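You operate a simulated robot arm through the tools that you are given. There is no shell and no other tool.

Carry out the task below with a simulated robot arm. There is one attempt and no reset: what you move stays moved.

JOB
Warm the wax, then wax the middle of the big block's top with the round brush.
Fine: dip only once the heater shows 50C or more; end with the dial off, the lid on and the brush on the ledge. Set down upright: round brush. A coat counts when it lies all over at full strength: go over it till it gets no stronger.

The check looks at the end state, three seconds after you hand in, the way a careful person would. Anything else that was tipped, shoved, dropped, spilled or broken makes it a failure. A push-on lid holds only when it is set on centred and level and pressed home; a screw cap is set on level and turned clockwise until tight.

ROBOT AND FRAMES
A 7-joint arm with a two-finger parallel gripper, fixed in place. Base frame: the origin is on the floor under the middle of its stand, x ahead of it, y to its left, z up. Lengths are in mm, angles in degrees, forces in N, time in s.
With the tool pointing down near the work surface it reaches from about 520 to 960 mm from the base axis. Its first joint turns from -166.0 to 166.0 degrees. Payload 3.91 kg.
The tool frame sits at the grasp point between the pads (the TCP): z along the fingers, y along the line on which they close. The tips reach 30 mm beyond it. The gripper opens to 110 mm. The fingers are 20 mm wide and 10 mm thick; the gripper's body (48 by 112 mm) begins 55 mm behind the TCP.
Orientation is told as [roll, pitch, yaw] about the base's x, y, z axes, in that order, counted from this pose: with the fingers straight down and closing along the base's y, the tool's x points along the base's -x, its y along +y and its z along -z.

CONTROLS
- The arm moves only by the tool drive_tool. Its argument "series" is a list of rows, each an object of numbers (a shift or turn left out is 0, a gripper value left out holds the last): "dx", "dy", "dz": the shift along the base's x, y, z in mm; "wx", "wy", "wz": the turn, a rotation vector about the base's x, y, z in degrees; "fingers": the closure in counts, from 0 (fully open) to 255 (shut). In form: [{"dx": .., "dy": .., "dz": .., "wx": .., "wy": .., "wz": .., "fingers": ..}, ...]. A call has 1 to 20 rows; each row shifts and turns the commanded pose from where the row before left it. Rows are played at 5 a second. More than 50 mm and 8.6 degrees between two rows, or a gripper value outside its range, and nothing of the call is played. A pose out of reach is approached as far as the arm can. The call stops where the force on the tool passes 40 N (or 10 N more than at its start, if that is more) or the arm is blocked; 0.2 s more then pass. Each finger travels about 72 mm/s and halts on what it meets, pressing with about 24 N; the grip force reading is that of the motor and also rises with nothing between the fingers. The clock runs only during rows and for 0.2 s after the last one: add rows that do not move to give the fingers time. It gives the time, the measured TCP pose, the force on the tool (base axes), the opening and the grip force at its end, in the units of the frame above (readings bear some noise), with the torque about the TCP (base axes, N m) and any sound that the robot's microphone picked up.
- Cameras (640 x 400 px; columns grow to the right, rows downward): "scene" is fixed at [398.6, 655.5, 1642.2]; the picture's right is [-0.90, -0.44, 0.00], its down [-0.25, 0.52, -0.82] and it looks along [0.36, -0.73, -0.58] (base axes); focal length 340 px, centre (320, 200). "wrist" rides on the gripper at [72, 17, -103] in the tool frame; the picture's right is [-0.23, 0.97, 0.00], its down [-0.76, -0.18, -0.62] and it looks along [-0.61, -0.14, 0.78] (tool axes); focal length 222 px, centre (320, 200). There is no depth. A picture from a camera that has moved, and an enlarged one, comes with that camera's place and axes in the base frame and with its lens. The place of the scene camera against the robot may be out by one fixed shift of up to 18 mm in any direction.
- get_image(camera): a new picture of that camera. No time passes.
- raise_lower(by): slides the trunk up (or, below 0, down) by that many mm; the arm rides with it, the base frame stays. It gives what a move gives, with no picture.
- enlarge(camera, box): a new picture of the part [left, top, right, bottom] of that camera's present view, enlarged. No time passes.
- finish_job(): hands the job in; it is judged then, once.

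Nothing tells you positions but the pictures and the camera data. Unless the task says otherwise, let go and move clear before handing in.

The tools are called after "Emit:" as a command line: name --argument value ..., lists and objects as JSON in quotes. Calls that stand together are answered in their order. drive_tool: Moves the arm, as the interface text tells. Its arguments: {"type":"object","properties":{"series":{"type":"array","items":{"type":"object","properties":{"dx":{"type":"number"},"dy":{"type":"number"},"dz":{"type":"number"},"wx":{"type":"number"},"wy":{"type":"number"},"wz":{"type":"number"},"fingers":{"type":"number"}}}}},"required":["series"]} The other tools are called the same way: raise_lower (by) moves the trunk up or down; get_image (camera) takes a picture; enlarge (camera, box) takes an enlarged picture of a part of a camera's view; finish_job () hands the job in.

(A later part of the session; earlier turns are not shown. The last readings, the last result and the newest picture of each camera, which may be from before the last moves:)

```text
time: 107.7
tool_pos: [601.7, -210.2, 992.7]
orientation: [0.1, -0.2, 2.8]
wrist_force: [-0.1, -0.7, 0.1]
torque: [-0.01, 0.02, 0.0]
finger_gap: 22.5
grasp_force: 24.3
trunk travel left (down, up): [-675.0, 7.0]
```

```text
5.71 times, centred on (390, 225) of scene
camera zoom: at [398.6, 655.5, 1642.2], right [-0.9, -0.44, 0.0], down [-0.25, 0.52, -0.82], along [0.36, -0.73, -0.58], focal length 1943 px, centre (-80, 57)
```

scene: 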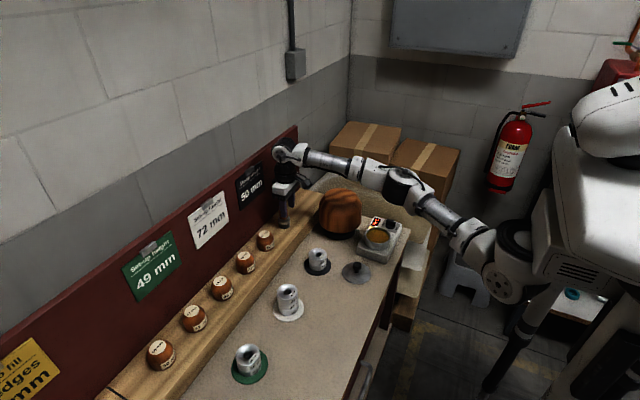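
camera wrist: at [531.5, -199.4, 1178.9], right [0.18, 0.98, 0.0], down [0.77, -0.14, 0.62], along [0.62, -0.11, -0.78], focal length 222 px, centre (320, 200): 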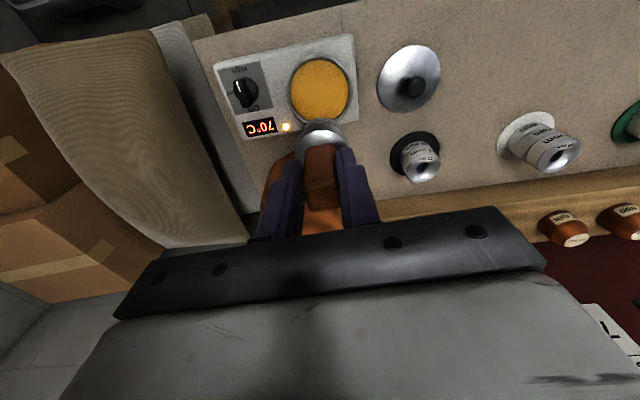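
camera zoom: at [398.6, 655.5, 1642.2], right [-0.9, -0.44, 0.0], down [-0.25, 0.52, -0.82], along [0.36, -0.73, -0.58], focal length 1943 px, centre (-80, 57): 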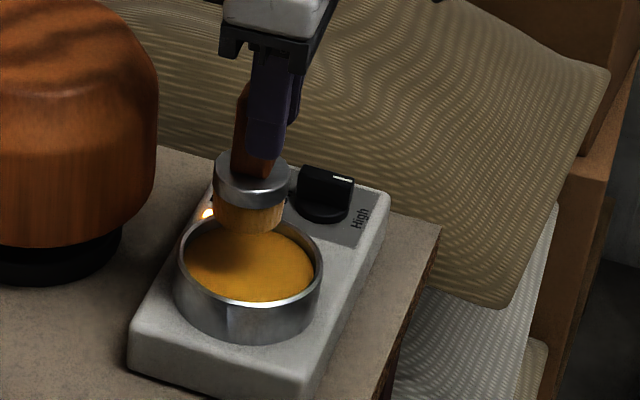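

The brush is loaded. Now I'll rise and get two views of the block's top to locate its centre and height.

Emit:
drive_tool --series '[{"dz": 30}, {"dz": 30}, {"dz": 30}, {"dx": 30, "dy": 10}, {"dx": 30, "dy": 15}, {"dx": 30, "dy": 15}, {}, {}]'

Emit:
get_image --camera "wrist"

Emit:
enlarge --camera "wrist" --box '[80, 80, 320, 230]'

Emit:
enlarge --camera "scene" --box '[300, 170, 380, 250]'

```text
time: 109.5
tool_pos: [687.5, -173.8, 1083.2]
orientation: [0.2, -0.2, 2.8]
wrist_force: [-0.7, 0.3, -1.1]
torque: [0.01, 0.02, 0.01]
finger_gap: 22.5
grasp_force: 24.2
trunk travel left (down, up): [-675.0, 7.0]
```

```text
taken
camera wrist: at [613.3, -159.2, 1186.0], right [0.18, 0.98, 0.0], down [0.77, -0.14, 0.62], along [0.62, -0.11, -0.78], focal length 222 px, centre (320, 200)
```

wrist: 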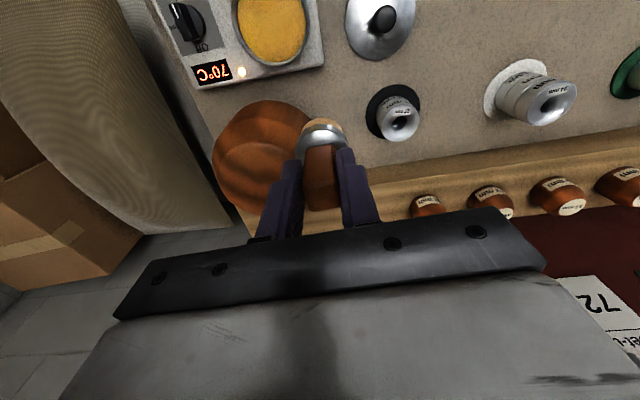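

```text
2.67 times, centred on (200, 155) of wrist
camera zoom: at [613.3, -159.2, 1186.0], right [0.18, 0.98, 0.0], down [0.77, -0.14, 0.62], along [0.62, -0.11, -0.78], focal length 592 px, centre (640, 320)
```

zoom: 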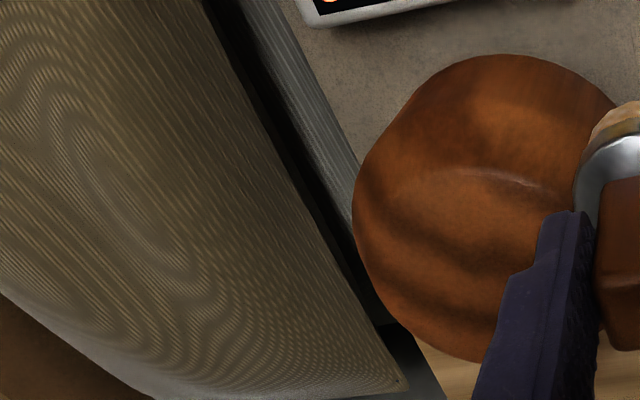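

```text
5.00 times, centred on (340, 210) of scene
camera zoom: at [398.6, 655.5, 1642.2], right [-0.9, -0.44, 0.0], down [-0.25, 0.52, -0.82], along [0.36, -0.73, -0.58], focal length 1700 px, centre (220, 150)
```

zoom: 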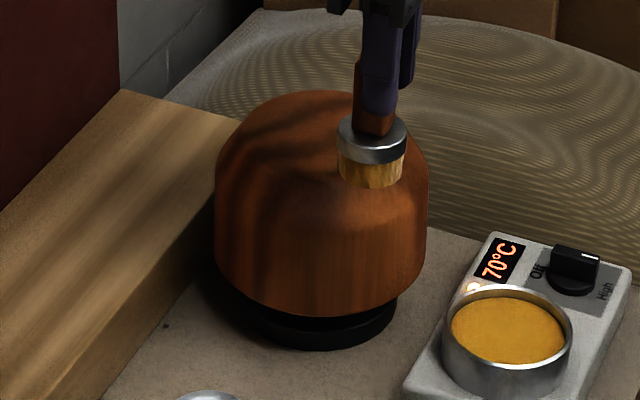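

Emit:
drive_tool --series '[{"dx": 25, "dy": 5, "dz": 10}, {"dx": 25, "dy": 5, "dz": 10}, {"dx": 20, "dy": 5}, {}, {}]'

Emit:
get_image --camera "wrist"

Emit:
enlarge --camera "wrist" --box '[100, 20, 340, 200]'

```text
time: 110.7
tool_pos: [760.0, -156.8, 1101.0]
orientation: [0.2, -0.1, 2.7]
wrist_force: [-0.9, -0.5, -0.5]
torque: [-0.03, 0.03, 0.03]
finger_gap: 22.5
grasp_force: 24.0
trunk travel left (down, up): [-675.0, 7.0]
```

```text
taken
camera wrist: at [686.5, -142.8, 1204.1], right [0.18, 0.98, 0.0], down [0.77, -0.14, 0.62], along [0.62, -0.11, -0.78], focal length 222 px, centre (320, 200)
```

wrist: 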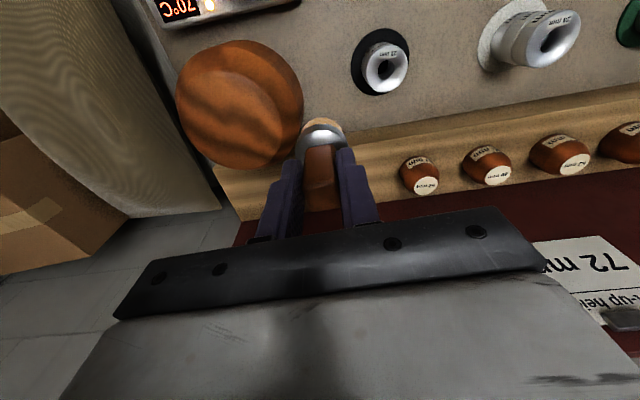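

```text
2.22 times, centred on (220, 110) of wrist
camera zoom: at [686.5, -142.8, 1204.1], right [0.18, 0.98, 0.0], down [0.77, -0.14, 0.62], along [0.62, -0.11, -0.78], focal length 494 px, centre (542, 400)
```

zoom: 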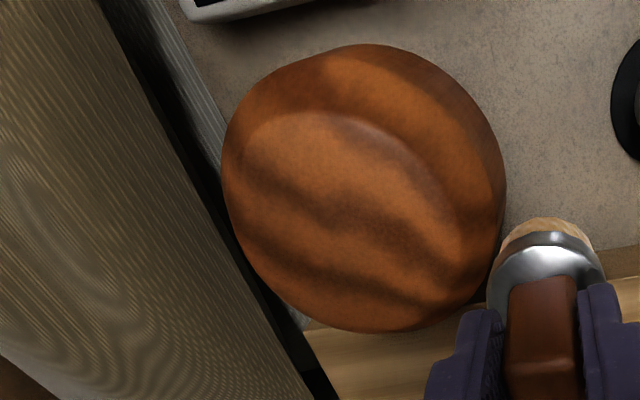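

Emit:
enlarge --camera "wrist" --box '[170, 30, 310, 180]'

Emit:
enlarge --camera "scene" --box '[310, 180, 370, 250]'

```text
2.67 times, centred on (240, 105) of wrist
camera zoom: at [686.5, -142.8, 1204.1], right [0.18, 0.98, 0.0], down [0.77, -0.14, 0.62], along [0.62, -0.11, -0.78], focal length 592 px, centre (533, 453)
```

zoom: 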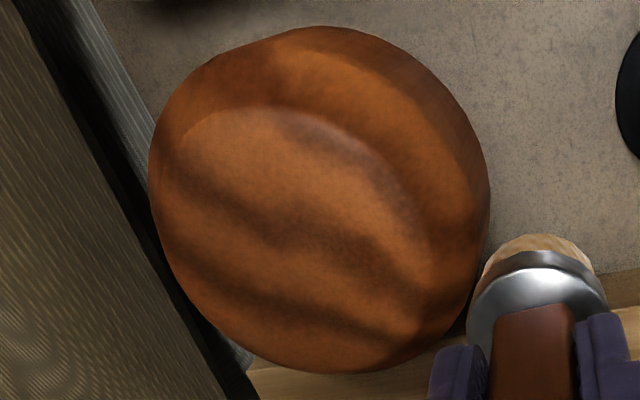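

```text
5.71 times, centred on (340, 215) of scene
camera zoom: at [398.6, 655.5, 1642.2], right [-0.9, -0.44, 0.0], down [-0.25, 0.52, -0.82], along [0.36, -0.73, -0.58], focal length 1943 px, centre (206, 114)
```

zoom: 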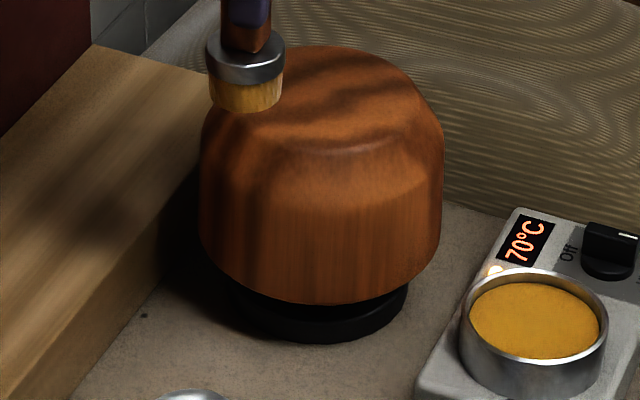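

From both cameras the block's top is centred at about (757, -257), its flat face about 56 mm in radius at z≈952. I'll move the brush above that centre and check before touching.

Emit:
drive_tool --series '[{"dy": -25}, {"dy": -25}, {"dy": -25, "dx": -3}, {"dy": -26}, {"dz": -10}, {"dz": -10}, {}, {}]'

Emit:
enlarge --camera "scene" --box '[310, 170, 370, 240]'

Emit:
enlarge --camera "wrist" --box '[200, 30, 440, 180]'

```text
time: 112.5
tool_pos: [756.9, -259.0, 1079.9]
orientation: [0.1, -0.2, 2.9]
wrist_force: [-0.2, 0.1, -0.6]
torque: [-0.02, 0.01, -0.01]
finger_gap: 22.7
grasp_force: 24.0
trunk travel left (down, up): [-675.0, 7.0]
```

```text
5.71 times, centred on (340, 205) of scene
camera zoom: at [398.6, 655.5, 1642.2], right [-0.9, -0.44, 0.0], down [-0.25, 0.52, -0.82], along [0.36, -0.73, -0.58], focal length 1943 px, centre (206, 171)
```

zoom: 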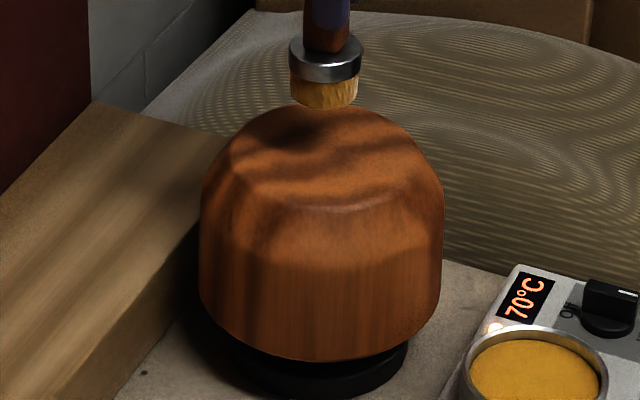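

```text
2.67 times, centred on (320, 105) of wrist
camera zoom: at [682.1, -245.4, 1184.0], right [0.18, 0.98, 0.0], down [0.77, -0.14, 0.62], along [0.62, -0.11, -0.78], focal length 592 px, centre (320, 453)
```

zoom: 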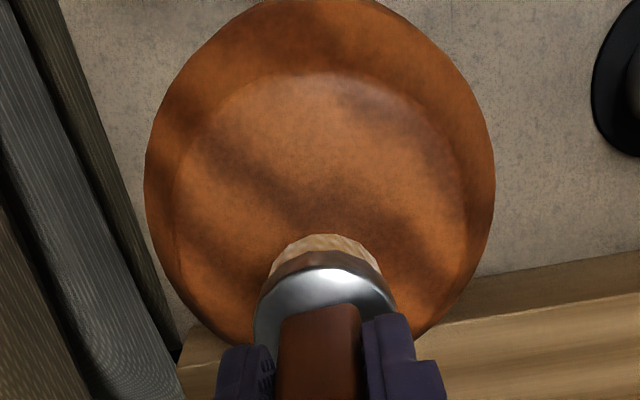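

The brush hangs centred over the top; checking against the scene view, its bottom is at about TCP − 88, so contact should come near TCP z≈1040. I'll centre and descend in small steps.

Emit:
drive_tool --series '[{"dx": 3, "dy": 1.5, "dz": -10}, {"dz": -10}, {"dz": -8}, {"dz": -4}, {}, {}]'

Emit:
enlarge --camera "scene" --box '[310, 170, 370, 240]'

Emit:
enlarge --camera "wrist" --box '[200, 50, 440, 200]'

```text
time: 113.9
tool_pos: [759.8, -256.8, 1049.1]
orientation: [0.2, -0.2, 2.9]
wrist_force: [-0.4, 0.0, -0.5]
torque: [0.01, 0.02, 0.0]
finger_gap: 22.9
grasp_force: 24.2
trunk travel left (down, up): [-675.0, 7.0]
```

```text
5.71 times, centred on (340, 205) of scene
camera zoom: at [398.6, 655.5, 1642.2], right [-0.9, -0.44, 0.0], down [-0.25, 0.52, -0.82], along [0.36, -0.73, -0.58], focal length 1943 px, centre (206, 171)
```

zoom: 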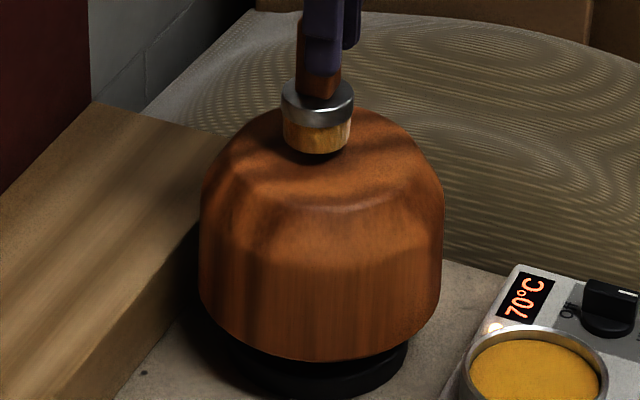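

```text
2.67 times, centred on (320, 125) of wrist
camera zoom: at [685.2, -243.6, 1152.5], right [0.18, 0.98, 0.0], down [0.77, -0.14, 0.62], along [0.62, -0.11, -0.78], focal length 592 px, centre (320, 400)
```

zoom: 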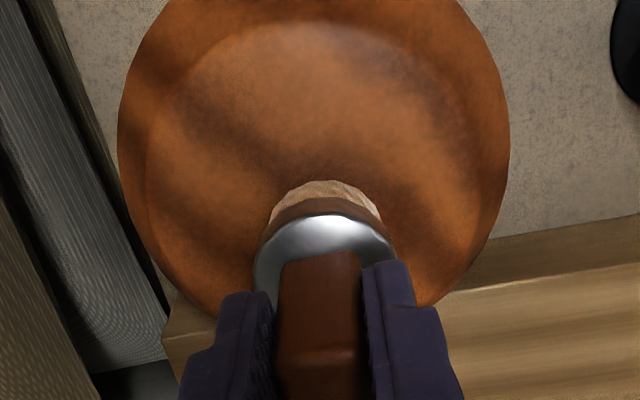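

Emit:
drive_tool --series '[{"dz": -2}, {"dz": -2}, {"dz": -2}, {}]'

Emit:
enlarge --camera "scene" --box '[310, 170, 370, 240]'

```text
time: 114.9
tool_pos: [760.3, -257.7, 1043.6]
orientation: [0.1, -0.1, 2.8]
wrist_force: [0.1, 0.2, -0.9]
torque: [0.02, -0.02, 0.02]
finger_gap: 22.5
grasp_force: 24.0
trunk travel left (down, up): [-675.0, 7.0]
```

```text
5.71 times, centred on (340, 205) of scene
camera zoom: at [398.6, 655.5, 1642.2], right [-0.9, -0.44, 0.0], down [-0.25, 0.52, -0.82], along [0.36, -0.73, -0.58], focal length 1943 px, centre (206, 171)
```

zoom: 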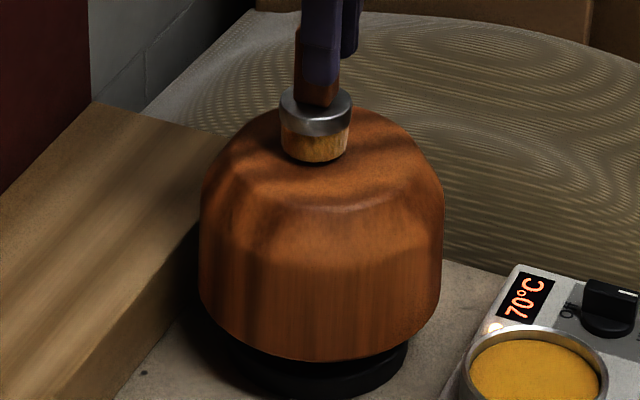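

Emit:
drive_tool --series '[{"dz": -1.5, "dx": -1.5}, {"dz": -1.5}, {}]'

Emit:
drive_tool --series '[{"dz": -1.5}, {}]'

Emit:
enlarge --camera "scene" --box '[310, 170, 370, 240]'

```text
time: 115.7
tool_pos: [757.5, -257.0, 1040.9]
orientation: [0.2, -0.1, 2.8]
wrist_force: [0.1, 0.0, 0.0]
torque: [-0.03, 0.01, 0.0]
finger_gap: 22.5
grasp_force: 24.1
trunk travel left (down, up): [-675.0, 7.0]
```

```text
time: 116.3
tool_pos: [759.0, -259.0, 1038.9]
orientation: [0.2, -0.2, 2.8]
wrist_force: [-0.5, -1.5, -1.1]
torque: [-0.01, 0.03, 0.0]
finger_gap: 22.5
grasp_force: 23.9
trunk travel left (down, up): [-675.0, 7.0]
```

```text
5.71 times, centred on (340, 205) of scene
camera zoom: at [398.6, 655.5, 1642.2], right [-0.9, -0.44, 0.0], down [-0.25, 0.52, -0.82], along [0.36, -0.73, -0.58], focal length 1943 px, centre (206, 171)
```

zoom: 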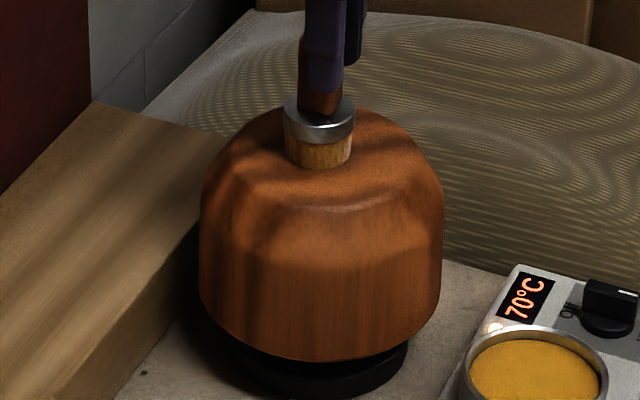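

Emit:
drive_tool --series '[{"dz": -1.5}, {}]'

Emit:
drive_tool --series '[{"dz": -1}, {}]'

Emit:
enlarge --camera "scene" --box '[320, 180, 360, 220]'

```text
time: 116.9
tool_pos: [758.6, -257.1, 1038.1]
orientation: [0.1, -0.2, 2.8]
wrist_force: [0.8, -1.5, 6.4]
torque: [-0.19, -0.1, -0.03]
finger_gap: 22.7
grasp_force: 23.9
trunk travel left (down, up): [-675.0, 7.0]
```

```text
time: 117.5
tool_pos: [758.1, -257.0, 1038.0]
orientation: [0.1, -0.4, 2.8]
wrist_force: [7.3, -2.6, 16.8]
torque: [-0.25, -0.56, -0.04]
finger_gap: 22.8
grasp_force: 23.6
trunk travel left (down, up): [-675.0, 7.0]
```

```text
10.00 times, centred on (340, 200) of scene
camera zoom: at [398.6, 655.5, 1642.2], right [-0.9, -0.44, 0.0], down [-0.25, 0.52, -0.82], along [0.36, -0.73, -0.58], focal length 3401 px, centre (120, 200)
```

zoom: 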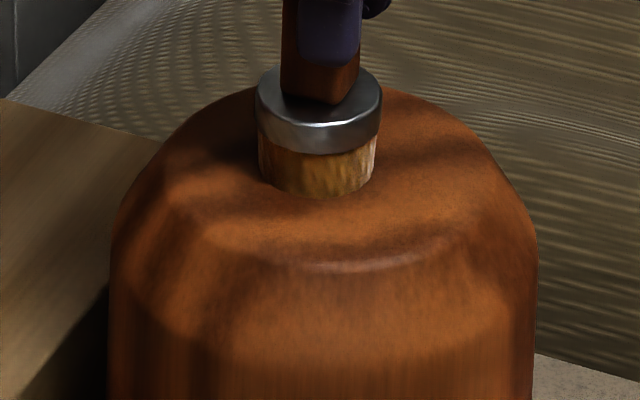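

Contact at TCP z≈1038. I'll ease to a light pressure and make small strokes around the middle.

Emit:
drive_tool --series '[{"dz": 0.8}, {"dx": 4}, {"dx": 4}, {"dx": -4}, {"dx": -4}, {"dx": -4}, {"dx": -4}, {"dx": 4}, {"dx": 4}, {}]'

Emit:
enlarge --camera "scene" --box '[310, 170, 370, 240]'

Emit:
enlarge --camera "wrist" --box '[200, 50, 440, 200]'

```text
time: 119.7
tool_pos: [756.1, -255.8, 1038.2]
orientation: [0.1, -0.2, 2.9]
wrist_force: [-4.8, -0.7, 11.3]
torque: [-0.02, 0.3, 0.03]
finger_gap: 22.9
grasp_force: 23.8
trunk travel left (down, up): [-675.0, 7.0]
```

```text
5.71 times, centred on (340, 205) of scene
camera zoom: at [398.6, 655.5, 1642.2], right [-0.9, -0.44, 0.0], down [-0.25, 0.52, -0.82], along [0.36, -0.73, -0.58], focal length 1943 px, centre (206, 171)
```

zoom: 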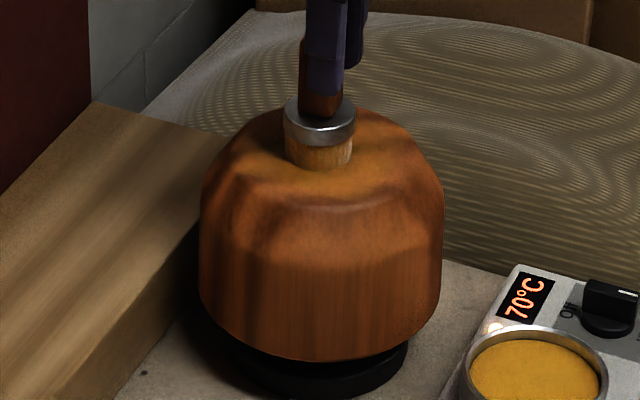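

```text
2.67 times, centred on (320, 125) of wrist
camera zoom: at [682.5, -241.9, 1140.7], right [0.18, 0.98, 0.0], down [0.77, -0.14, 0.63], along [0.62, -0.11, -0.78], focal length 592 px, centre (320, 400)
```

zoom: 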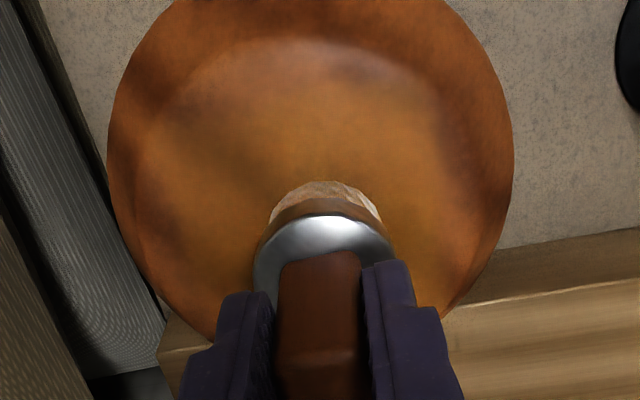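

The middle of the top is picking up a yellowish wax tint. I'll keep brushing with wider strokes and watch for when it stops getting stronger.

Emit:
drive_tool --series '[{"dz": 0.3, "dx": 5}, {"dx": 5}, {"dx": 5}, {"dy": 5}, {"dx": -5, "dy": 5}, {"dx": -6, "dy": 3}, {"dx": -6, "dy": 2}, {"dx": -6, "dy": -3}, {"dx": -5, "dy": -6}, {"dx": -2, "dy": -6}, {"dx": 2, "dy": -6}, {"dx": 5, "dy": -6}, {"dx": 6, "dy": -3}, {"dx": 6, "dy": 3}, {"dx": 5, "dy": 6}, {"dx": -4, "dy": 6}, {}]'

Emit:
enlarge --camera "scene" --box '[310, 170, 370, 240]'

Emit:
enlarge --camera "wrist" --box '[200, 50, 440, 200]'

```text
time: 123.3
tool_pos: [763.7, -256.5, 1038.5]
orientation: [0.2, -0.3, 2.9]
wrist_force: [-0.3, -0.3, -0.7]
torque: [0.0, 0.03, 0.03]
finger_gap: 22.7
grasp_force: 23.7
trunk travel left (down, up): [-675.0, 7.0]
```

```text
5.71 times, centred on (340, 205) of scene
camera zoom: at [398.6, 655.5, 1642.2], right [-0.9, -0.44, 0.0], down [-0.25, 0.52, -0.82], along [0.36, -0.73, -0.58], focal length 1943 px, centre (206, 171)
```

zoom: 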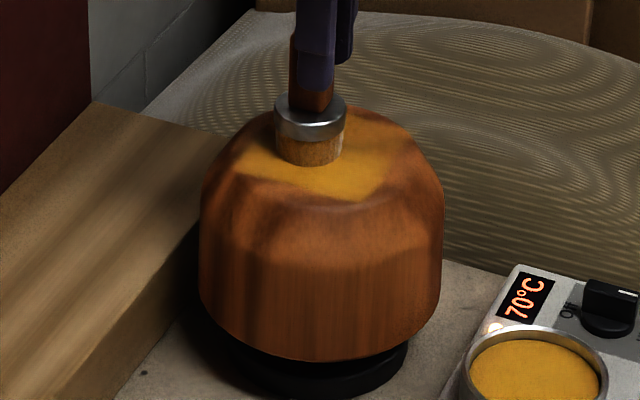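

```text
2.67 times, centred on (320, 125) of wrist
camera zoom: at [689.4, -243.5, 1141.2], right [0.18, 0.98, 0.0], down [0.77, -0.14, 0.62], along [0.62, -0.11, -0.78], focal length 592 px, centre (320, 400)
```

zoom: 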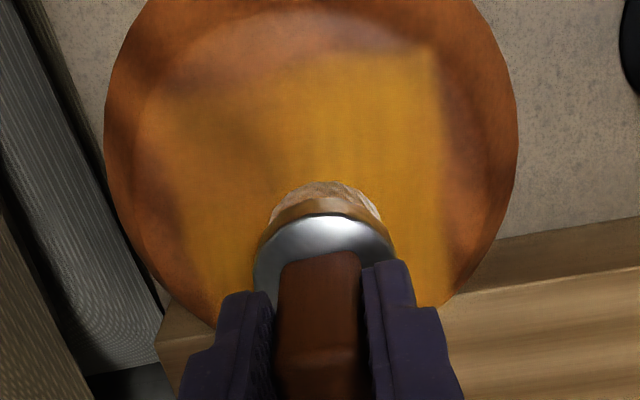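

A square patch of wax is now visible on the middle of the top. I'll lift and move aside to see how even it is.

Emit:
drive_tool --series '[{"dz": 10}, {"dz": 20}, {"dz": 20}, {"dy": 30}, {"dy": 30}, {"dy": 30}, {}, {}]'

Emit:
enlarge --camera "scene" --box '[310, 170, 370, 240]'

Emit:
enlarge --camera "wrist" --box '[140, 30, 340, 190]'

```text
time: 125.1
tool_pos: [765.0, -166.3, 1088.0]
orientation: [0.2, -0.1, 2.9]
wrist_force: [-0.1, 0.7, -0.3]
torque: [-0.01, 0.01, -0.01]
finger_gap: 22.6
grasp_force: 24.1
trunk travel left (down, up): [-675.0, 7.0]
```

```text
5.71 times, centred on (340, 205) of scene
camera zoom: at [398.6, 655.5, 1642.2], right [-0.9, -0.44, 0.0], down [-0.25, 0.52, -0.82], along [0.36, -0.73, -0.58], focal length 1943 px, centre (206, 171)
```

zoom: 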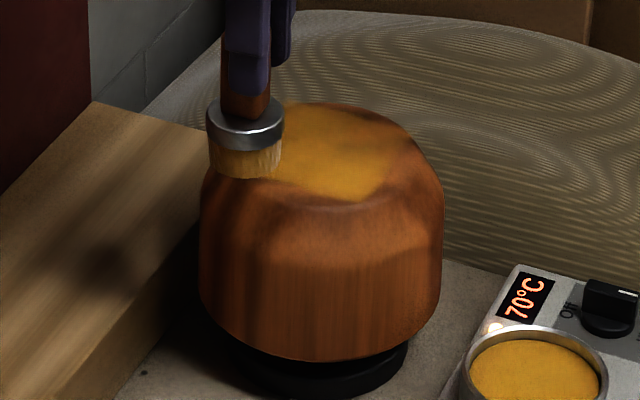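

```text
2.50 times, centred on (240, 110) of wrist
camera zoom: at [690.7, -152.3, 1190.8], right [0.18, 0.98, 0.0], down [0.77, -0.14, 0.62], along [0.62, -0.11, -0.78], focal length 555 px, centre (520, 425)
```

zoom: 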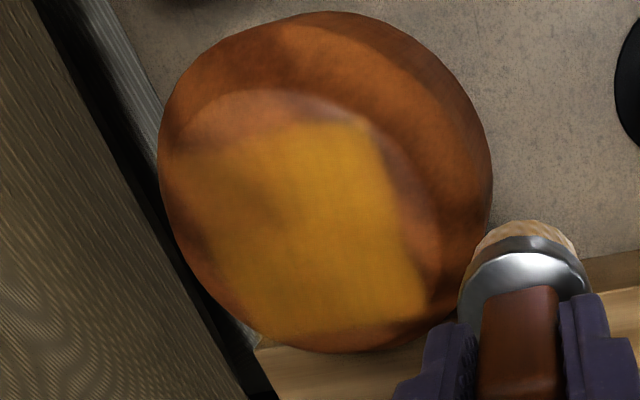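

The patch is a square about 80 × 80 mm centred near (760, -258). The right side looks stronger than the left, so I'll go over the whole square systematically, starting at one corner.

Emit:
drive_tool --series '[{"dx": 11, "dy": -32}, {"dx": 12, "dy": -32}, {"dz": -20}, {"dz": -20}, {"dz": -7}, {"dz": -2}, {"dz": -1}, {}]'

```text
time: 126.9
tool_pos: [786.5, -230.8, 1038.5]
orientation: [0.2, -0.2, 3.0]
wrist_force: [-0.5, 0.5, 0.0]
torque: [-0.02, 0.05, 0.03]
finger_gap: 22.2
grasp_force: 24.1
trunk travel left (down, up): [-675.0, 7.0]
```

Emit:
drive_tool --series '[{"dz": -0.6}, {}]'

```text
time: 127.5
tool_pos: [786.2, -232.0, 1038.1]
orientation: [0.1, -0.4, 2.8]
wrist_force: [0.4, -1.6, 6.6]
torque: [-0.17, -0.11, 0.0]
finger_gap: 22.3
grasp_force: 23.7
trunk travel left (down, up): [-675.0, 7.0]
```

Light contact at about 6.6 N. Brushing the first three lanes.

Emit:
drive_tool --series '[{"dy": -9}, {"dy": -9}, {"dy": -9}, {"dy": -9}, {"dy": -9}, {"dy": -9}, {"dx": -13}, {"dy": 9}, {"dy": 9}, {"dy": 9}, {"dy": 9}, {"dy": 9}, {"dy": 9}, {"dx": -13}, {"dy": -9}, {"dy": -9}, {"dy": -9}, {"dy": -9}, {"dy": -9}, {"dy": -9}]'

Emit:
drive_tool --series '[{"dx": -13}, {"dy": 9}, {"dy": 9}, {"dy": 9}, {"dy": 9}, {"dy": 9}, {"dy": 9}, {"dx": -14}, {"dy": -9}, {"dy": -9}, {"dy": -9}, {"dy": -9}, {"dy": -9}, {"dy": -9}, {}]'

Emit:
enlarge --camera "scene" --box '[310, 170, 370, 240]'

Emit:
enlarge --camera "wrist" --box '[200, 30, 440, 200]'

```text
time: 131.7
tool_pos: [760.1, -276.3, 1037.3]
orientation: [0.2, -0.2, 3.0]
wrist_force: [-0.2, 1.7, 4.3]
torque: [0.02, 0.02, 0.02]
finger_gap: 22.6
grasp_force: 24.1
out of reach, approached as far as the arm can: row 6
trunk travel left (down, up): [-675.0, 7.0]
```

```text
time: 134.9
tool_pos: [732.4, -275.9, 1038.0]
orientation: [0.1, -0.2, 2.7]
wrist_force: [-0.3, 2.3, 7.8]
torque: [0.14, -0.03, 0.0]
finger_gap: 22.6
grasp_force: 23.7
trunk travel left (down, up): [-675.0, 7.0]
```

```text
5.71 times, centred on (340, 205) of scene
camera zoom: at [398.6, 655.5, 1642.2], right [-0.9, -0.44, 0.0], down [-0.25, 0.52, -0.82], along [0.36, -0.73, -0.58], focal length 1943 px, centre (206, 171)
```

zoom: 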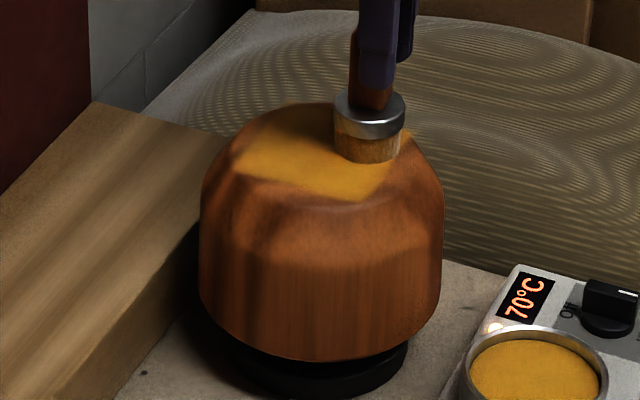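

```text
2.35 times, centred on (320, 115) of wrist
camera zoom: at [658.1, -261.9, 1140.5], right [0.18, 0.98, 0.0], down [0.77, -0.14, 0.63], along [0.62, -0.11, -0.78], focal length 523 px, centre (320, 400)
```

zoom: 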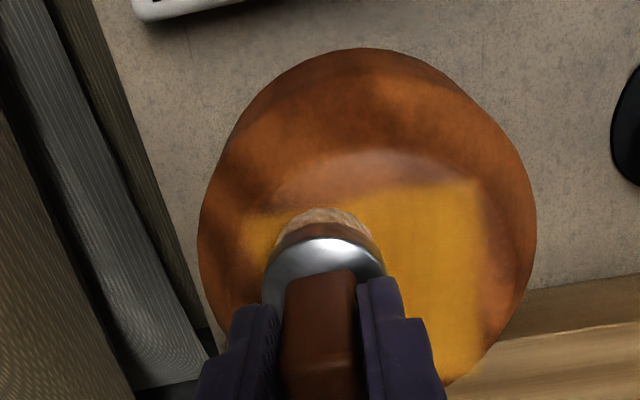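

The patch is getting strong and even. One far corner was just out of reach, so I'll do a second set of lanes along x, starting on that side.

Emit:
drive_tool --series '[{"dy": -9}, {"dx": 8}, {"dx": 8}, {"dx": 8}, {"dx": 8}, {"dx": 8}, {}]'

```text
time: 136.5
tool_pos: [772.8, -283.5, 1037.7]
orientation: [0.0, -0.4, 2.8]
wrist_force: [-3.0, 2.8, 12.0]
torque: [0.18, 0.21, 0.0]
finger_gap: 22.5
grasp_force: 23.9
trunk travel left (down, up): [-675.0, 7.0]
```

Emit:
drive_tool --series '[{"dx": 5}, {"dx": 5}, {"dx": 3}, {}]'

```text
time: 137.5
tool_pos: [773.5, -284.5, 1037.8]
orientation: [0.2, -0.3, 2.9]
wrist_force: [0.2, 3.2, 13.2]
torque: [0.13, -0.11, 0.03]
finger_gap: 22.5
grasp_force: 23.9
out of reach, approached as far as the arm can: row 1, 2, 3
trunk travel left (down, up): [-675.0, 7.0]
```

Emit:
drive_tool --series '[{"dz": 10}, {"dz": 20}, {"dz": 20}, {"dy": 30}, {"dy": 30}, {"dy": 30}, {"dy": 28}, {}, {}]'

Emit:
enlarge --camera "scene" --box '[310, 170, 370, 240]'

Emit:
enlarge --camera "wrist" --box '[140, 20, 340, 180]'

```text
time: 139.5
tool_pos: [770.3, -166.5, 1046.4]
orientation: [0.1, -0.3, 2.9]
wrist_force: [-0.3, -0.6, -0.8]
torque: [-0.01, -0.01, -0.02]
finger_gap: 22.4
grasp_force: 23.9
out of reach, approached as far as the arm can: row 2, 3
trunk travel left (down, up): [-675.0, 7.0]
```

```text
5.71 times, centred on (340, 205) of scene
camera zoom: at [398.6, 655.5, 1642.2], right [-0.9, -0.44, 0.0], down [-0.25, 0.52, -0.82], along [0.36, -0.73, -0.58], focal length 1943 px, centre (206, 171)
```

zoom: 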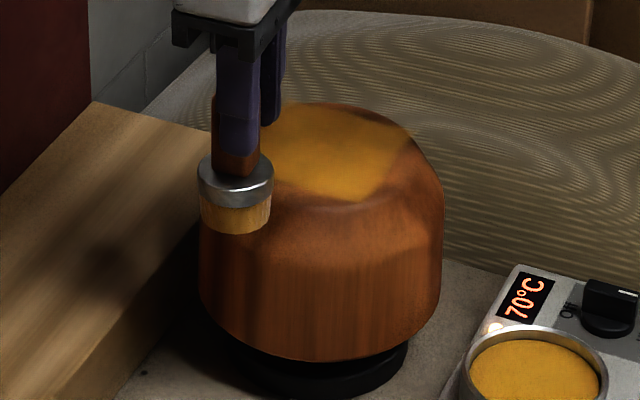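

```text
2.50 times, centred on (240, 100) of wrist
camera zoom: at [696.2, -152.9, 1149.5], right [0.18, 0.98, 0.0], down [0.77, -0.14, 0.62], along [0.62, -0.11, -0.78], focal length 555 px, centre (520, 450)
```

zoom: 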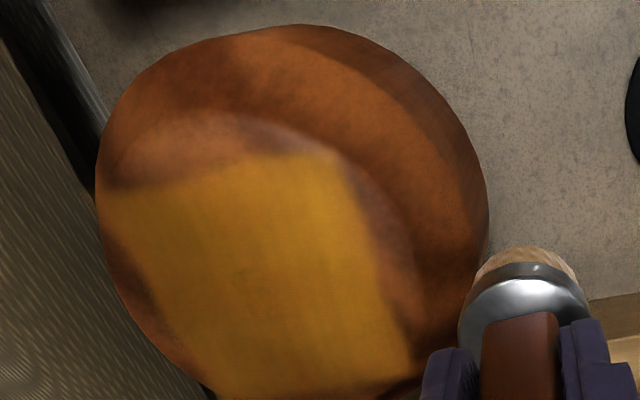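

The coat looks nearly even. I'll get a better view including the far corner.

Emit:
drive_tool --series '[{"dx": -15, "dz": 20}, {"dx": -15, "dz": 20}, {"dy": 10}, {}, {}]'

Emit:
enlarge --camera "wrist" --box '[140, 30, 340, 200]'

Emit:
enlarge --camera "scene" --box '[320, 180, 360, 220]'

```text
time: 140.7
tool_pos: [742.2, -157.4, 1085.2]
orientation: [0.2, -0.2, 2.9]
wrist_force: [-0.3, 0.1, -0.6]
torque: [0.01, -0.01, -0.02]
finger_gap: 22.5
grasp_force: 24.2
trunk travel left (down, up): [-675.0, 7.0]
```

```text
2.35 times, centred on (240, 115) of wrist
camera zoom: at [667.2, -144.0, 1188.2], right [0.18, 0.98, 0.0], down [0.77, -0.14, 0.62], along [0.62, -0.11, -0.78], focal length 523 px, centre (508, 400)
```

zoom: 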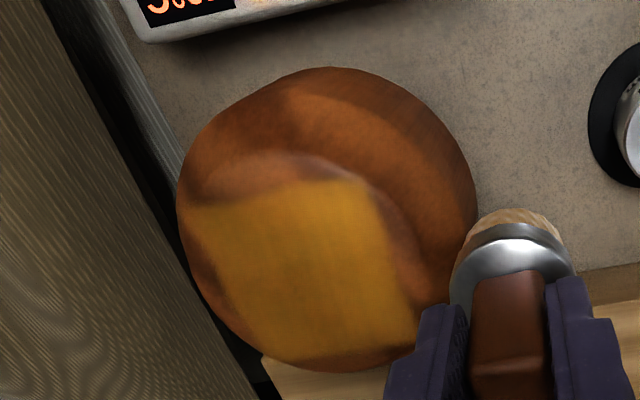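

```text
10.00 times, centred on (340, 200) of scene
camera zoom: at [398.6, 655.5, 1642.2], right [-0.9, -0.44, 0.0], down [-0.25, 0.52, -0.82], along [0.36, -0.73, -0.58], focal length 3401 px, centre (120, 200)
```

zoom: 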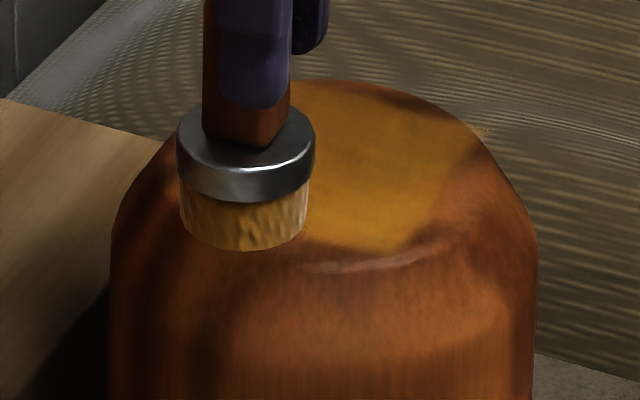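

The coat covers the square but I want to go over it again, including the far corner (+x, -y), which was out of reach. I'll try it with the gripper turned, since the brush is round.

Emit:
drive_tool --series '[{"wz": -8}, {"wz": -8, "dy": -20}, {"wz": -8, "dy": -30}, {"dy": -30, "dx": 10}, {"dy": -30, "dx": 10}, {"dx": 10, "dy": -10}, {"dx": 10, "dy": -5}, {}]'

```text
time: 142.5
tool_pos: [782.4, -281.1, 1088.5]
orientation: [0.2, -0.2, -21.1]
wrist_force: [0.8, 0.5, -1.0]
torque: [0.0, 0.01, -0.02]
finger_gap: 22.6
grasp_force: 23.9
trunk travel left (down, up): [-675.0, 7.0]
```

Turning the gripper to follow the arm solves the reach. I'll lower at the far corner and start the second full pass.

Emit:
drive_tool --series '[{"dx": 6, "dy": -5}, {"dz": -20}, {"dz": -20}, {"dz": -6}, {"dz": -1.5}, {}]'

Emit:
drive_tool --series '[{"dz": -1}, {}]'

```text
time: 143.9
tool_pos: [788.8, -287.6, 1038.2]
orientation: [0.2, -0.2, -21.0]
wrist_force: [-0.5, 0.2, -0.7]
torque: [-0.01, -0.02, 0.0]
finger_gap: 22.7
grasp_force: 23.4
trunk travel left (down, up): [-675.0, 7.0]
```

```text
time: 144.5
tool_pos: [787.8, -287.4, 1038.9]
orientation: [0.2, -0.2, -21.2]
wrist_force: [0.0, 0.4, -1.8]
torque: [0.01, -0.01, -0.02]
finger_gap: 22.4
grasp_force: 24.0
trunk travel left (down, up): [-675.0, 7.0]
```

Emit:
drive_tool --series '[{"dz": -0.8}, {}]'

Emit:
enlarge --camera "scene" --box '[310, 170, 370, 240]'

```text
time: 145.1
tool_pos: [787.5, -288.0, 1037.5]
orientation: [0.2, -0.2, -21.1]
wrist_force: [-0.3, 0.7, 2.4]
torque: [0.0, 0.1, -0.01]
finger_gap: 22.6
grasp_force: 23.5
trunk travel left (down, up): [-675.0, 7.0]
```

```text
5.71 times, centred on (340, 205) of scene
camera zoom: at [398.6, 655.5, 1642.2], right [-0.9, -0.44, 0.0], down [-0.25, 0.52, -0.82], along [0.36, -0.73, -0.58], focal length 1943 px, centre (206, 171)
```

zoom: 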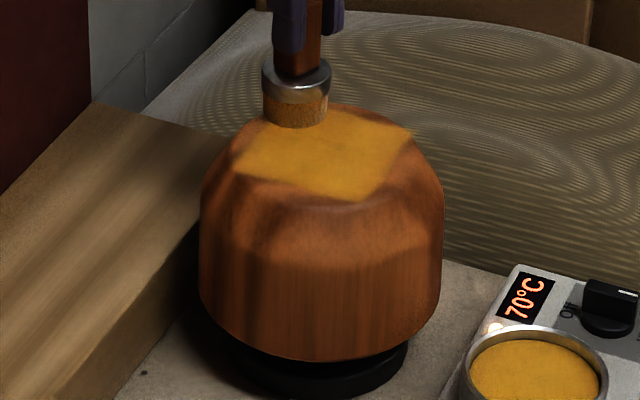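

Good contact at the far corner. Brushing lanes along x over the full square.

Emit:
drive_tool --series '[{"dz": -0.3}, {"dx": -8}, {"dx": -8}, {"dx": -8}, {"dx": -8}, {"dx": -8}, {"dx": -8}, {"dx": -8}, {"dy": 7}, {"dy": 7}, {"dx": 8}, {"dx": 8}, {"dx": 8}, {"dx": 8}, {"dx": 8}, {"dx": 8}, {"dx": 8}, {"dy": 7}, {"dy": 7}, {}]'

Emit:
drive_tool --series '[{"dx": -8}, {"dx": -8}, {"dx": -8}, {"dx": -8}, {"dx": -8}, {"dx": -8}, {"dx": -8}, {"dy": 7}, {"dy": 7}, {"dx": 8}, {"dx": 8}, {"dx": 8}, {"dx": 8}, {"dx": 8}, {"dx": 8}, {"dx": 8}, {"dy": 7}, {"dy": 7}, {}]'

Emit:
drive_tool --series '[{"dx": -8}, {"dx": -8}, {"dx": -8}, {"dx": -8}, {"dx": -8}, {"dx": -8}, {"dx": -8}, {}]'

Emit:
enlarge --camera "scene" --box '[310, 170, 370, 240]'

Emit:
enlarge --camera "wrist" --box '[140, 30, 400, 200]'

```text
time: 149.3
tool_pos: [786.5, -259.8, 1036.7]
orientation: [0.1, -0.3, -21.1]
wrist_force: [-0.4, -5.8, 13.7]
torque: [-0.47, -0.16, -0.03]
finger_gap: 22.4
grasp_force: 24.0
trunk travel left (down, up): [-675.0, 7.0]
```

```text
time: 153.3
tool_pos: [787.0, -232.1, 1036.7]
orientation: [0.2, -0.3, -21.2]
wrist_force: [-0.3, -5.3, 10.8]
torque: [-0.38, -0.08, -0.04]
finger_gap: 22.6
grasp_force: 24.0
trunk travel left (down, up): [-675.0, 7.0]
```

```text
time: 155.1
tool_pos: [731.7, -231.8, 1037.4]
orientation: [0.2, -0.1, -21.2]
wrist_force: [2.4, 0.4, 9.3]
torque: [-0.06, -0.24, 0.03]
finger_gap: 22.5
grasp_force: 23.6
trunk travel left (down, up): [-675.0, 7.0]
```

```text
5.71 times, centred on (340, 205) of scene
camera zoom: at [398.6, 655.5, 1642.2], right [-0.9, -0.44, 0.0], down [-0.25, 0.52, -0.82], along [0.36, -0.73, -0.58], focal length 1943 px, centre (206, 171)
```

zoom: 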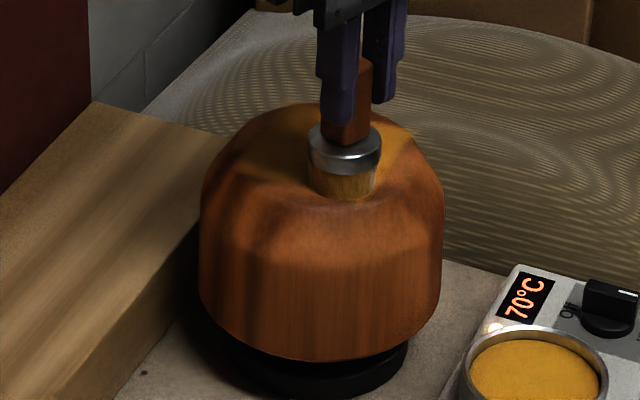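

```text
2.35 times, centred on (270, 115) of wrist
camera zoom: at [669.5, -189.0, 1139.9], right [0.56, 0.83, 0.0], down [0.64, -0.44, 0.62], along [0.52, -0.35, -0.78], focal length 523 px, centre (438, 400)
```

zoom: 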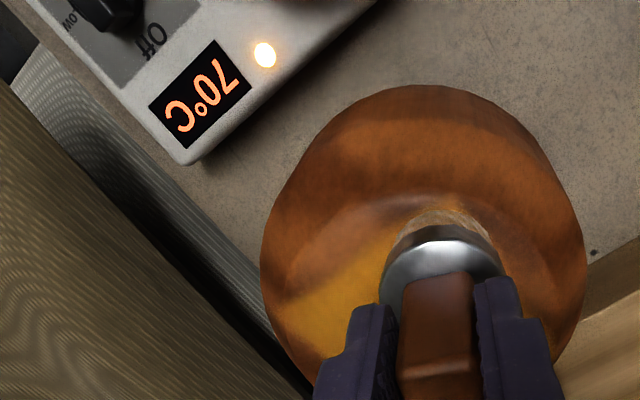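

The second pass is done. I'll lift and move aside to compare the coat.

Emit:
drive_tool --series '[{"dz": 20}, {"dz": 25}, {"dz": 10}, {"dy": 30, "dx": 5}, {"dy": 30, "dx": 5}, {"dy": 25}, {}, {}]'

Emit:
get_image --camera "wrist"

Emit:
enlarge --camera "scene" --box '[310, 170, 370, 240]'

```text
time: 156.9
tool_pos: [741.1, -147.1, 1090.1]
orientation: [0.1, -0.2, -21.3]
wrist_force: [-0.4, 0.2, -2.0]
torque: [0.01, 0.0, -0.03]
finger_gap: 22.4
grasp_force: 24.1
trunk travel left (down, up): [-675.0, 7.0]
```

```text
taken
camera wrist: at [678.4, -103.6, 1192.2], right [0.56, 0.83, 0.0], down [0.64, -0.44, 0.62], along [0.52, -0.35, -0.78], focal length 222 px, centre (320, 200)
```

wrist: 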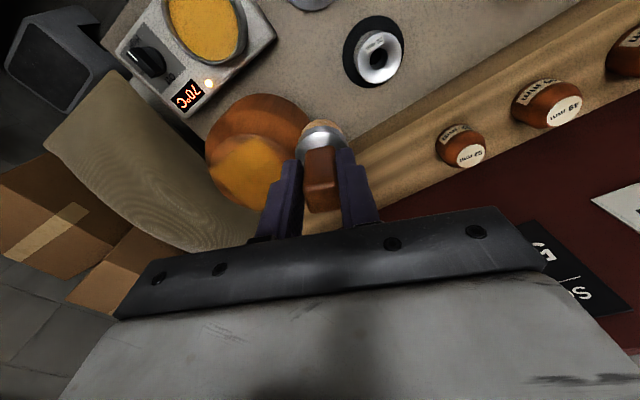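

```text
5.71 times, centred on (340, 205) of scene
camera zoom: at [398.6, 655.5, 1642.2], right [-0.9, -0.44, 0.0], down [-0.25, 0.52, -0.82], along [0.36, -0.73, -0.58], focal length 1943 px, centre (206, 171)
```

zoom: 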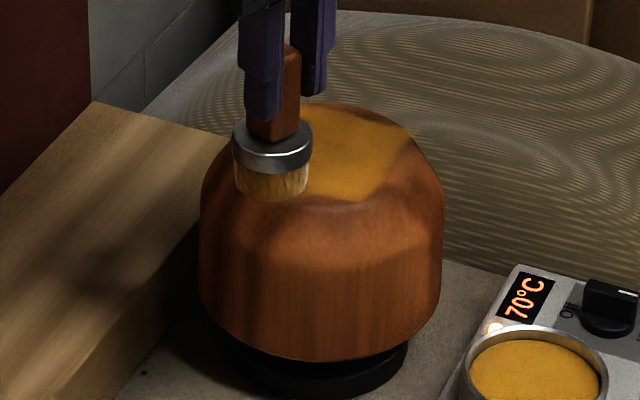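

Emit:
drive_tool --series '[{"dx": -35, "dy": -10}, {"dx": -35, "dy": -15}, {"dx": -35, "dy": -15}, {"dx": -33, "dy": -15}, {}, {}]'

Emit:
enlarge --camera "scene" --box '[310, 170, 370, 240]'

Emit:
enlarge --camera "scene" --box '[320, 180, 360, 220]'

Emit:
get_image --camera "wrist"

```text
time: 158.3
tool_pos: [600.1, -200.4, 1093.4]
orientation: [0.2, -0.3, -21.1]
wrist_force: [0.2, 0.4, -0.3]
torque: [-0.03, 0.04, 0.01]
finger_gap: 22.3
grasp_force: 24.0
trunk travel left (down, up): [-675.0, 7.0]
```

```text
5.71 times, centred on (340, 205) of scene
camera zoom: at [398.6, 655.5, 1642.2], right [-0.9, -0.44, 0.0], down [-0.25, 0.52, -0.82], along [0.36, -0.73, -0.58], focal length 1943 px, centre (206, 171)
```

zoom: 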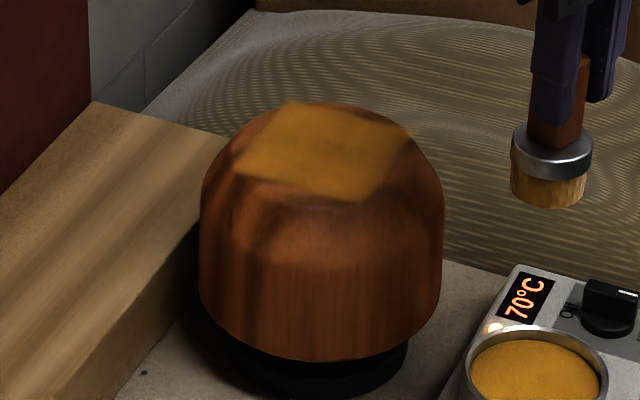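

```text
10.00 times, centred on (340, 200) of scene
camera zoom: at [398.6, 655.5, 1642.2], right [-0.9, -0.44, 0.0], down [-0.25, 0.52, -0.82], along [0.36, -0.73, -0.58], focal length 3401 px, centre (120, 200)
```

zoom: 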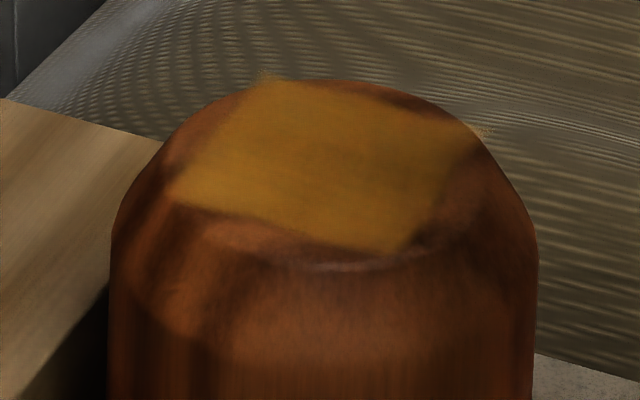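

```text
taken
camera wrist: at [538.5, -158.6, 1196.3], right [0.56, 0.83, 0.0], down [0.64, -0.44, 0.62], along [0.52, -0.35, -0.78], focal length 222 px, centre (320, 200)
```

wrist: 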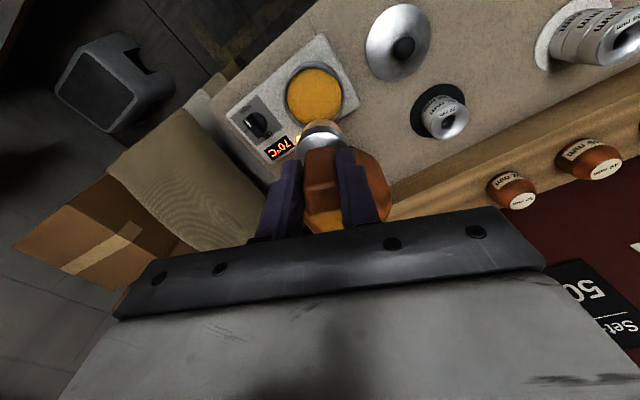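

The wax square is clearly visible and nearly uniform. To make sure it's at full strength I'll re-dip (still 70 °C) and go over it all once more.

Emit:
drive_tool --series '[{"dy": -11.5}, {"dz": -30}, {"dz": -30}, {"dz": -30}, {"dz": -15}, {}]'

Emit:
enlarge --camera "scene" --box '[350, 190, 430, 260]'

```text
time: 159.7
tool_pos: [603.8, -213.9, 986.0]
orientation: [0.2, -0.3, -21.0]
wrist_force: [-0.6, 0.1, -1.0]
torque: [-0.03, 0.03, 0.0]
finger_gap: 22.7
grasp_force: 23.9
trunk travel left (down, up): [-675.0, 7.0]
```

```text
5.71 times, centred on (390, 225) of scene
camera zoom: at [398.6, 655.5, 1642.2], right [-0.9, -0.44, 0.0], down [-0.25, 0.52, -0.82], along [0.36, -0.73, -0.58], focal length 1943 px, centre (-80, 57)
```

zoom: 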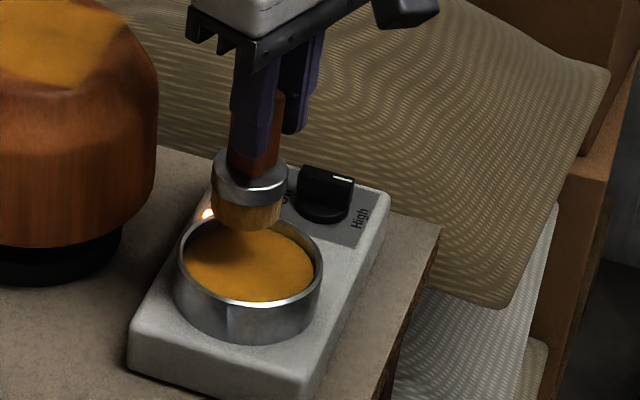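

Emit:
drive_tool --series '[{"dx": -2, "dz": -12}, {"dz": -10}, {"dz": -8}, {"dz": -5}, {"dz": -4}, {}, {}, {}]'

Emit:
enlarge --camera "scene" --box '[360, 200, 410, 250]'

```text
time: 161.5
tool_pos: [601.8, -212.6, 947.7]
orientation: [0.2, -0.3, -21.2]
wrist_force: [2.4, -0.1, 13.6]
torque: [-0.09, -0.09, 0.02]
finger_gap: 22.6
grasp_force: 23.4
trunk travel left (down, up): [-675.0, 7.0]
```

```text
8.00 times, centred on (385, 225) of scene
camera zoom: at [398.6, 655.5, 1642.2], right [-0.9, -0.44, 0.0], down [-0.25, 0.52, -0.82], along [0.36, -0.73, -0.58], focal length 2720 px, centre (-200, 0)
```

zoom: 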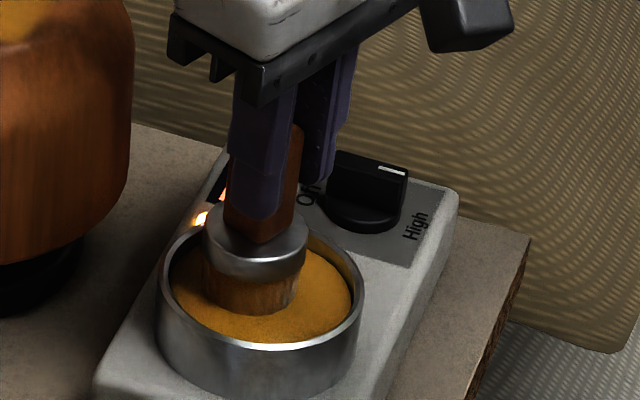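

Dipped again. Now I'll lift, let it drip briefly, and go back to the far corner of the patch.

Emit:
drive_tool --series '[{"dz": 5}, {"dz": 10}, {"dz": 15}, {}, {}, {}, {}, {"dz": 30}, {"dz": 40}, {"dz": 40}, {}]'

Emit:
drive_tool --series '[{"dx": 36, "dy": -10}, {"dx": 38, "dy": -15}, {"dx": 38, "dy": -15}, {"dx": 38, "dy": -15}, {"dx": 36, "dy": -19}, {}, {}]'

Emit:
enlarge --camera "scene" --box '[310, 170, 370, 240]'

```text
time: 163.9
tool_pos: [600.6, -214.5, 1084.6]
orientation: [0.3, -0.1, -21.1]
wrist_force: [-0.2, 0.6, -0.8]
torque: [-0.04, 0.03, 0.02]
finger_gap: 22.6
grasp_force: 24.1
trunk travel left (down, up): [-675.0, 7.0]
```

```text
time: 165.5
tool_pos: [788.1, -282.9, 1088.1]
orientation: [0.1, -0.2, -21.1]
wrist_force: [0.5, 0.7, -1.0]
torque: [0.0, 0.02, -0.04]
finger_gap: 22.5
grasp_force: 23.7
trunk travel left (down, up): [-675.0, 7.0]
```

```text
5.71 times, centred on (340, 205) of scene
camera zoom: at [398.6, 655.5, 1642.2], right [-0.9, -0.44, 0.0], down [-0.25, 0.52, -0.82], along [0.36, -0.73, -0.58], focal length 1943 px, centre (206, 171)
```

zoom: 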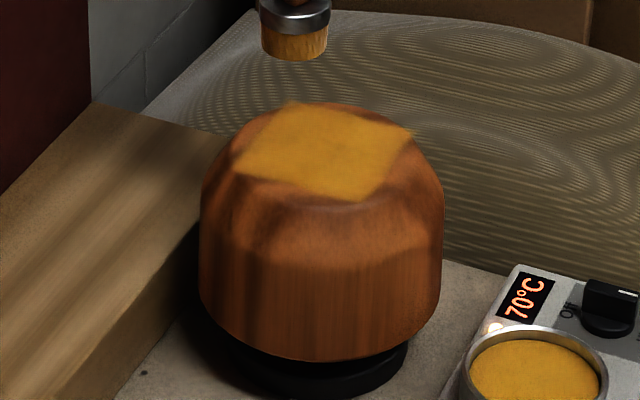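

This is a clear reference view before the third pass. Lowering to contact.

Emit:
drive_tool --series '[{"dy": -2, "dz": -20}, {"dz": -20}, {"dz": -6}, {"dz": -1.5}, {}]'

Emit:
drive_tool --series '[{"dz": -1}, {}]'

```text
time: 166.7
tool_pos: [787.1, -291.2, 1041.5]
orientation: [0.2, -0.2, -21.2]
wrist_force: [-0.1, -1.6, -0.3]
torque: [0.0, -0.01, 0.0]
finger_gap: 22.6
grasp_force: 24.8
trunk travel left (down, up): [-675.0, 7.0]
```

```text
time: 167.3
tool_pos: [787.4, -289.9, 1039.1]
orientation: [0.2, -0.2, -21.2]
wrist_force: [-0.4, 0.1, -1.1]
torque: [0.01, 0.02, 0.02]
finger_gap: 22.5
grasp_force: 23.9
trunk travel left (down, up): [-675.0, 7.0]
```

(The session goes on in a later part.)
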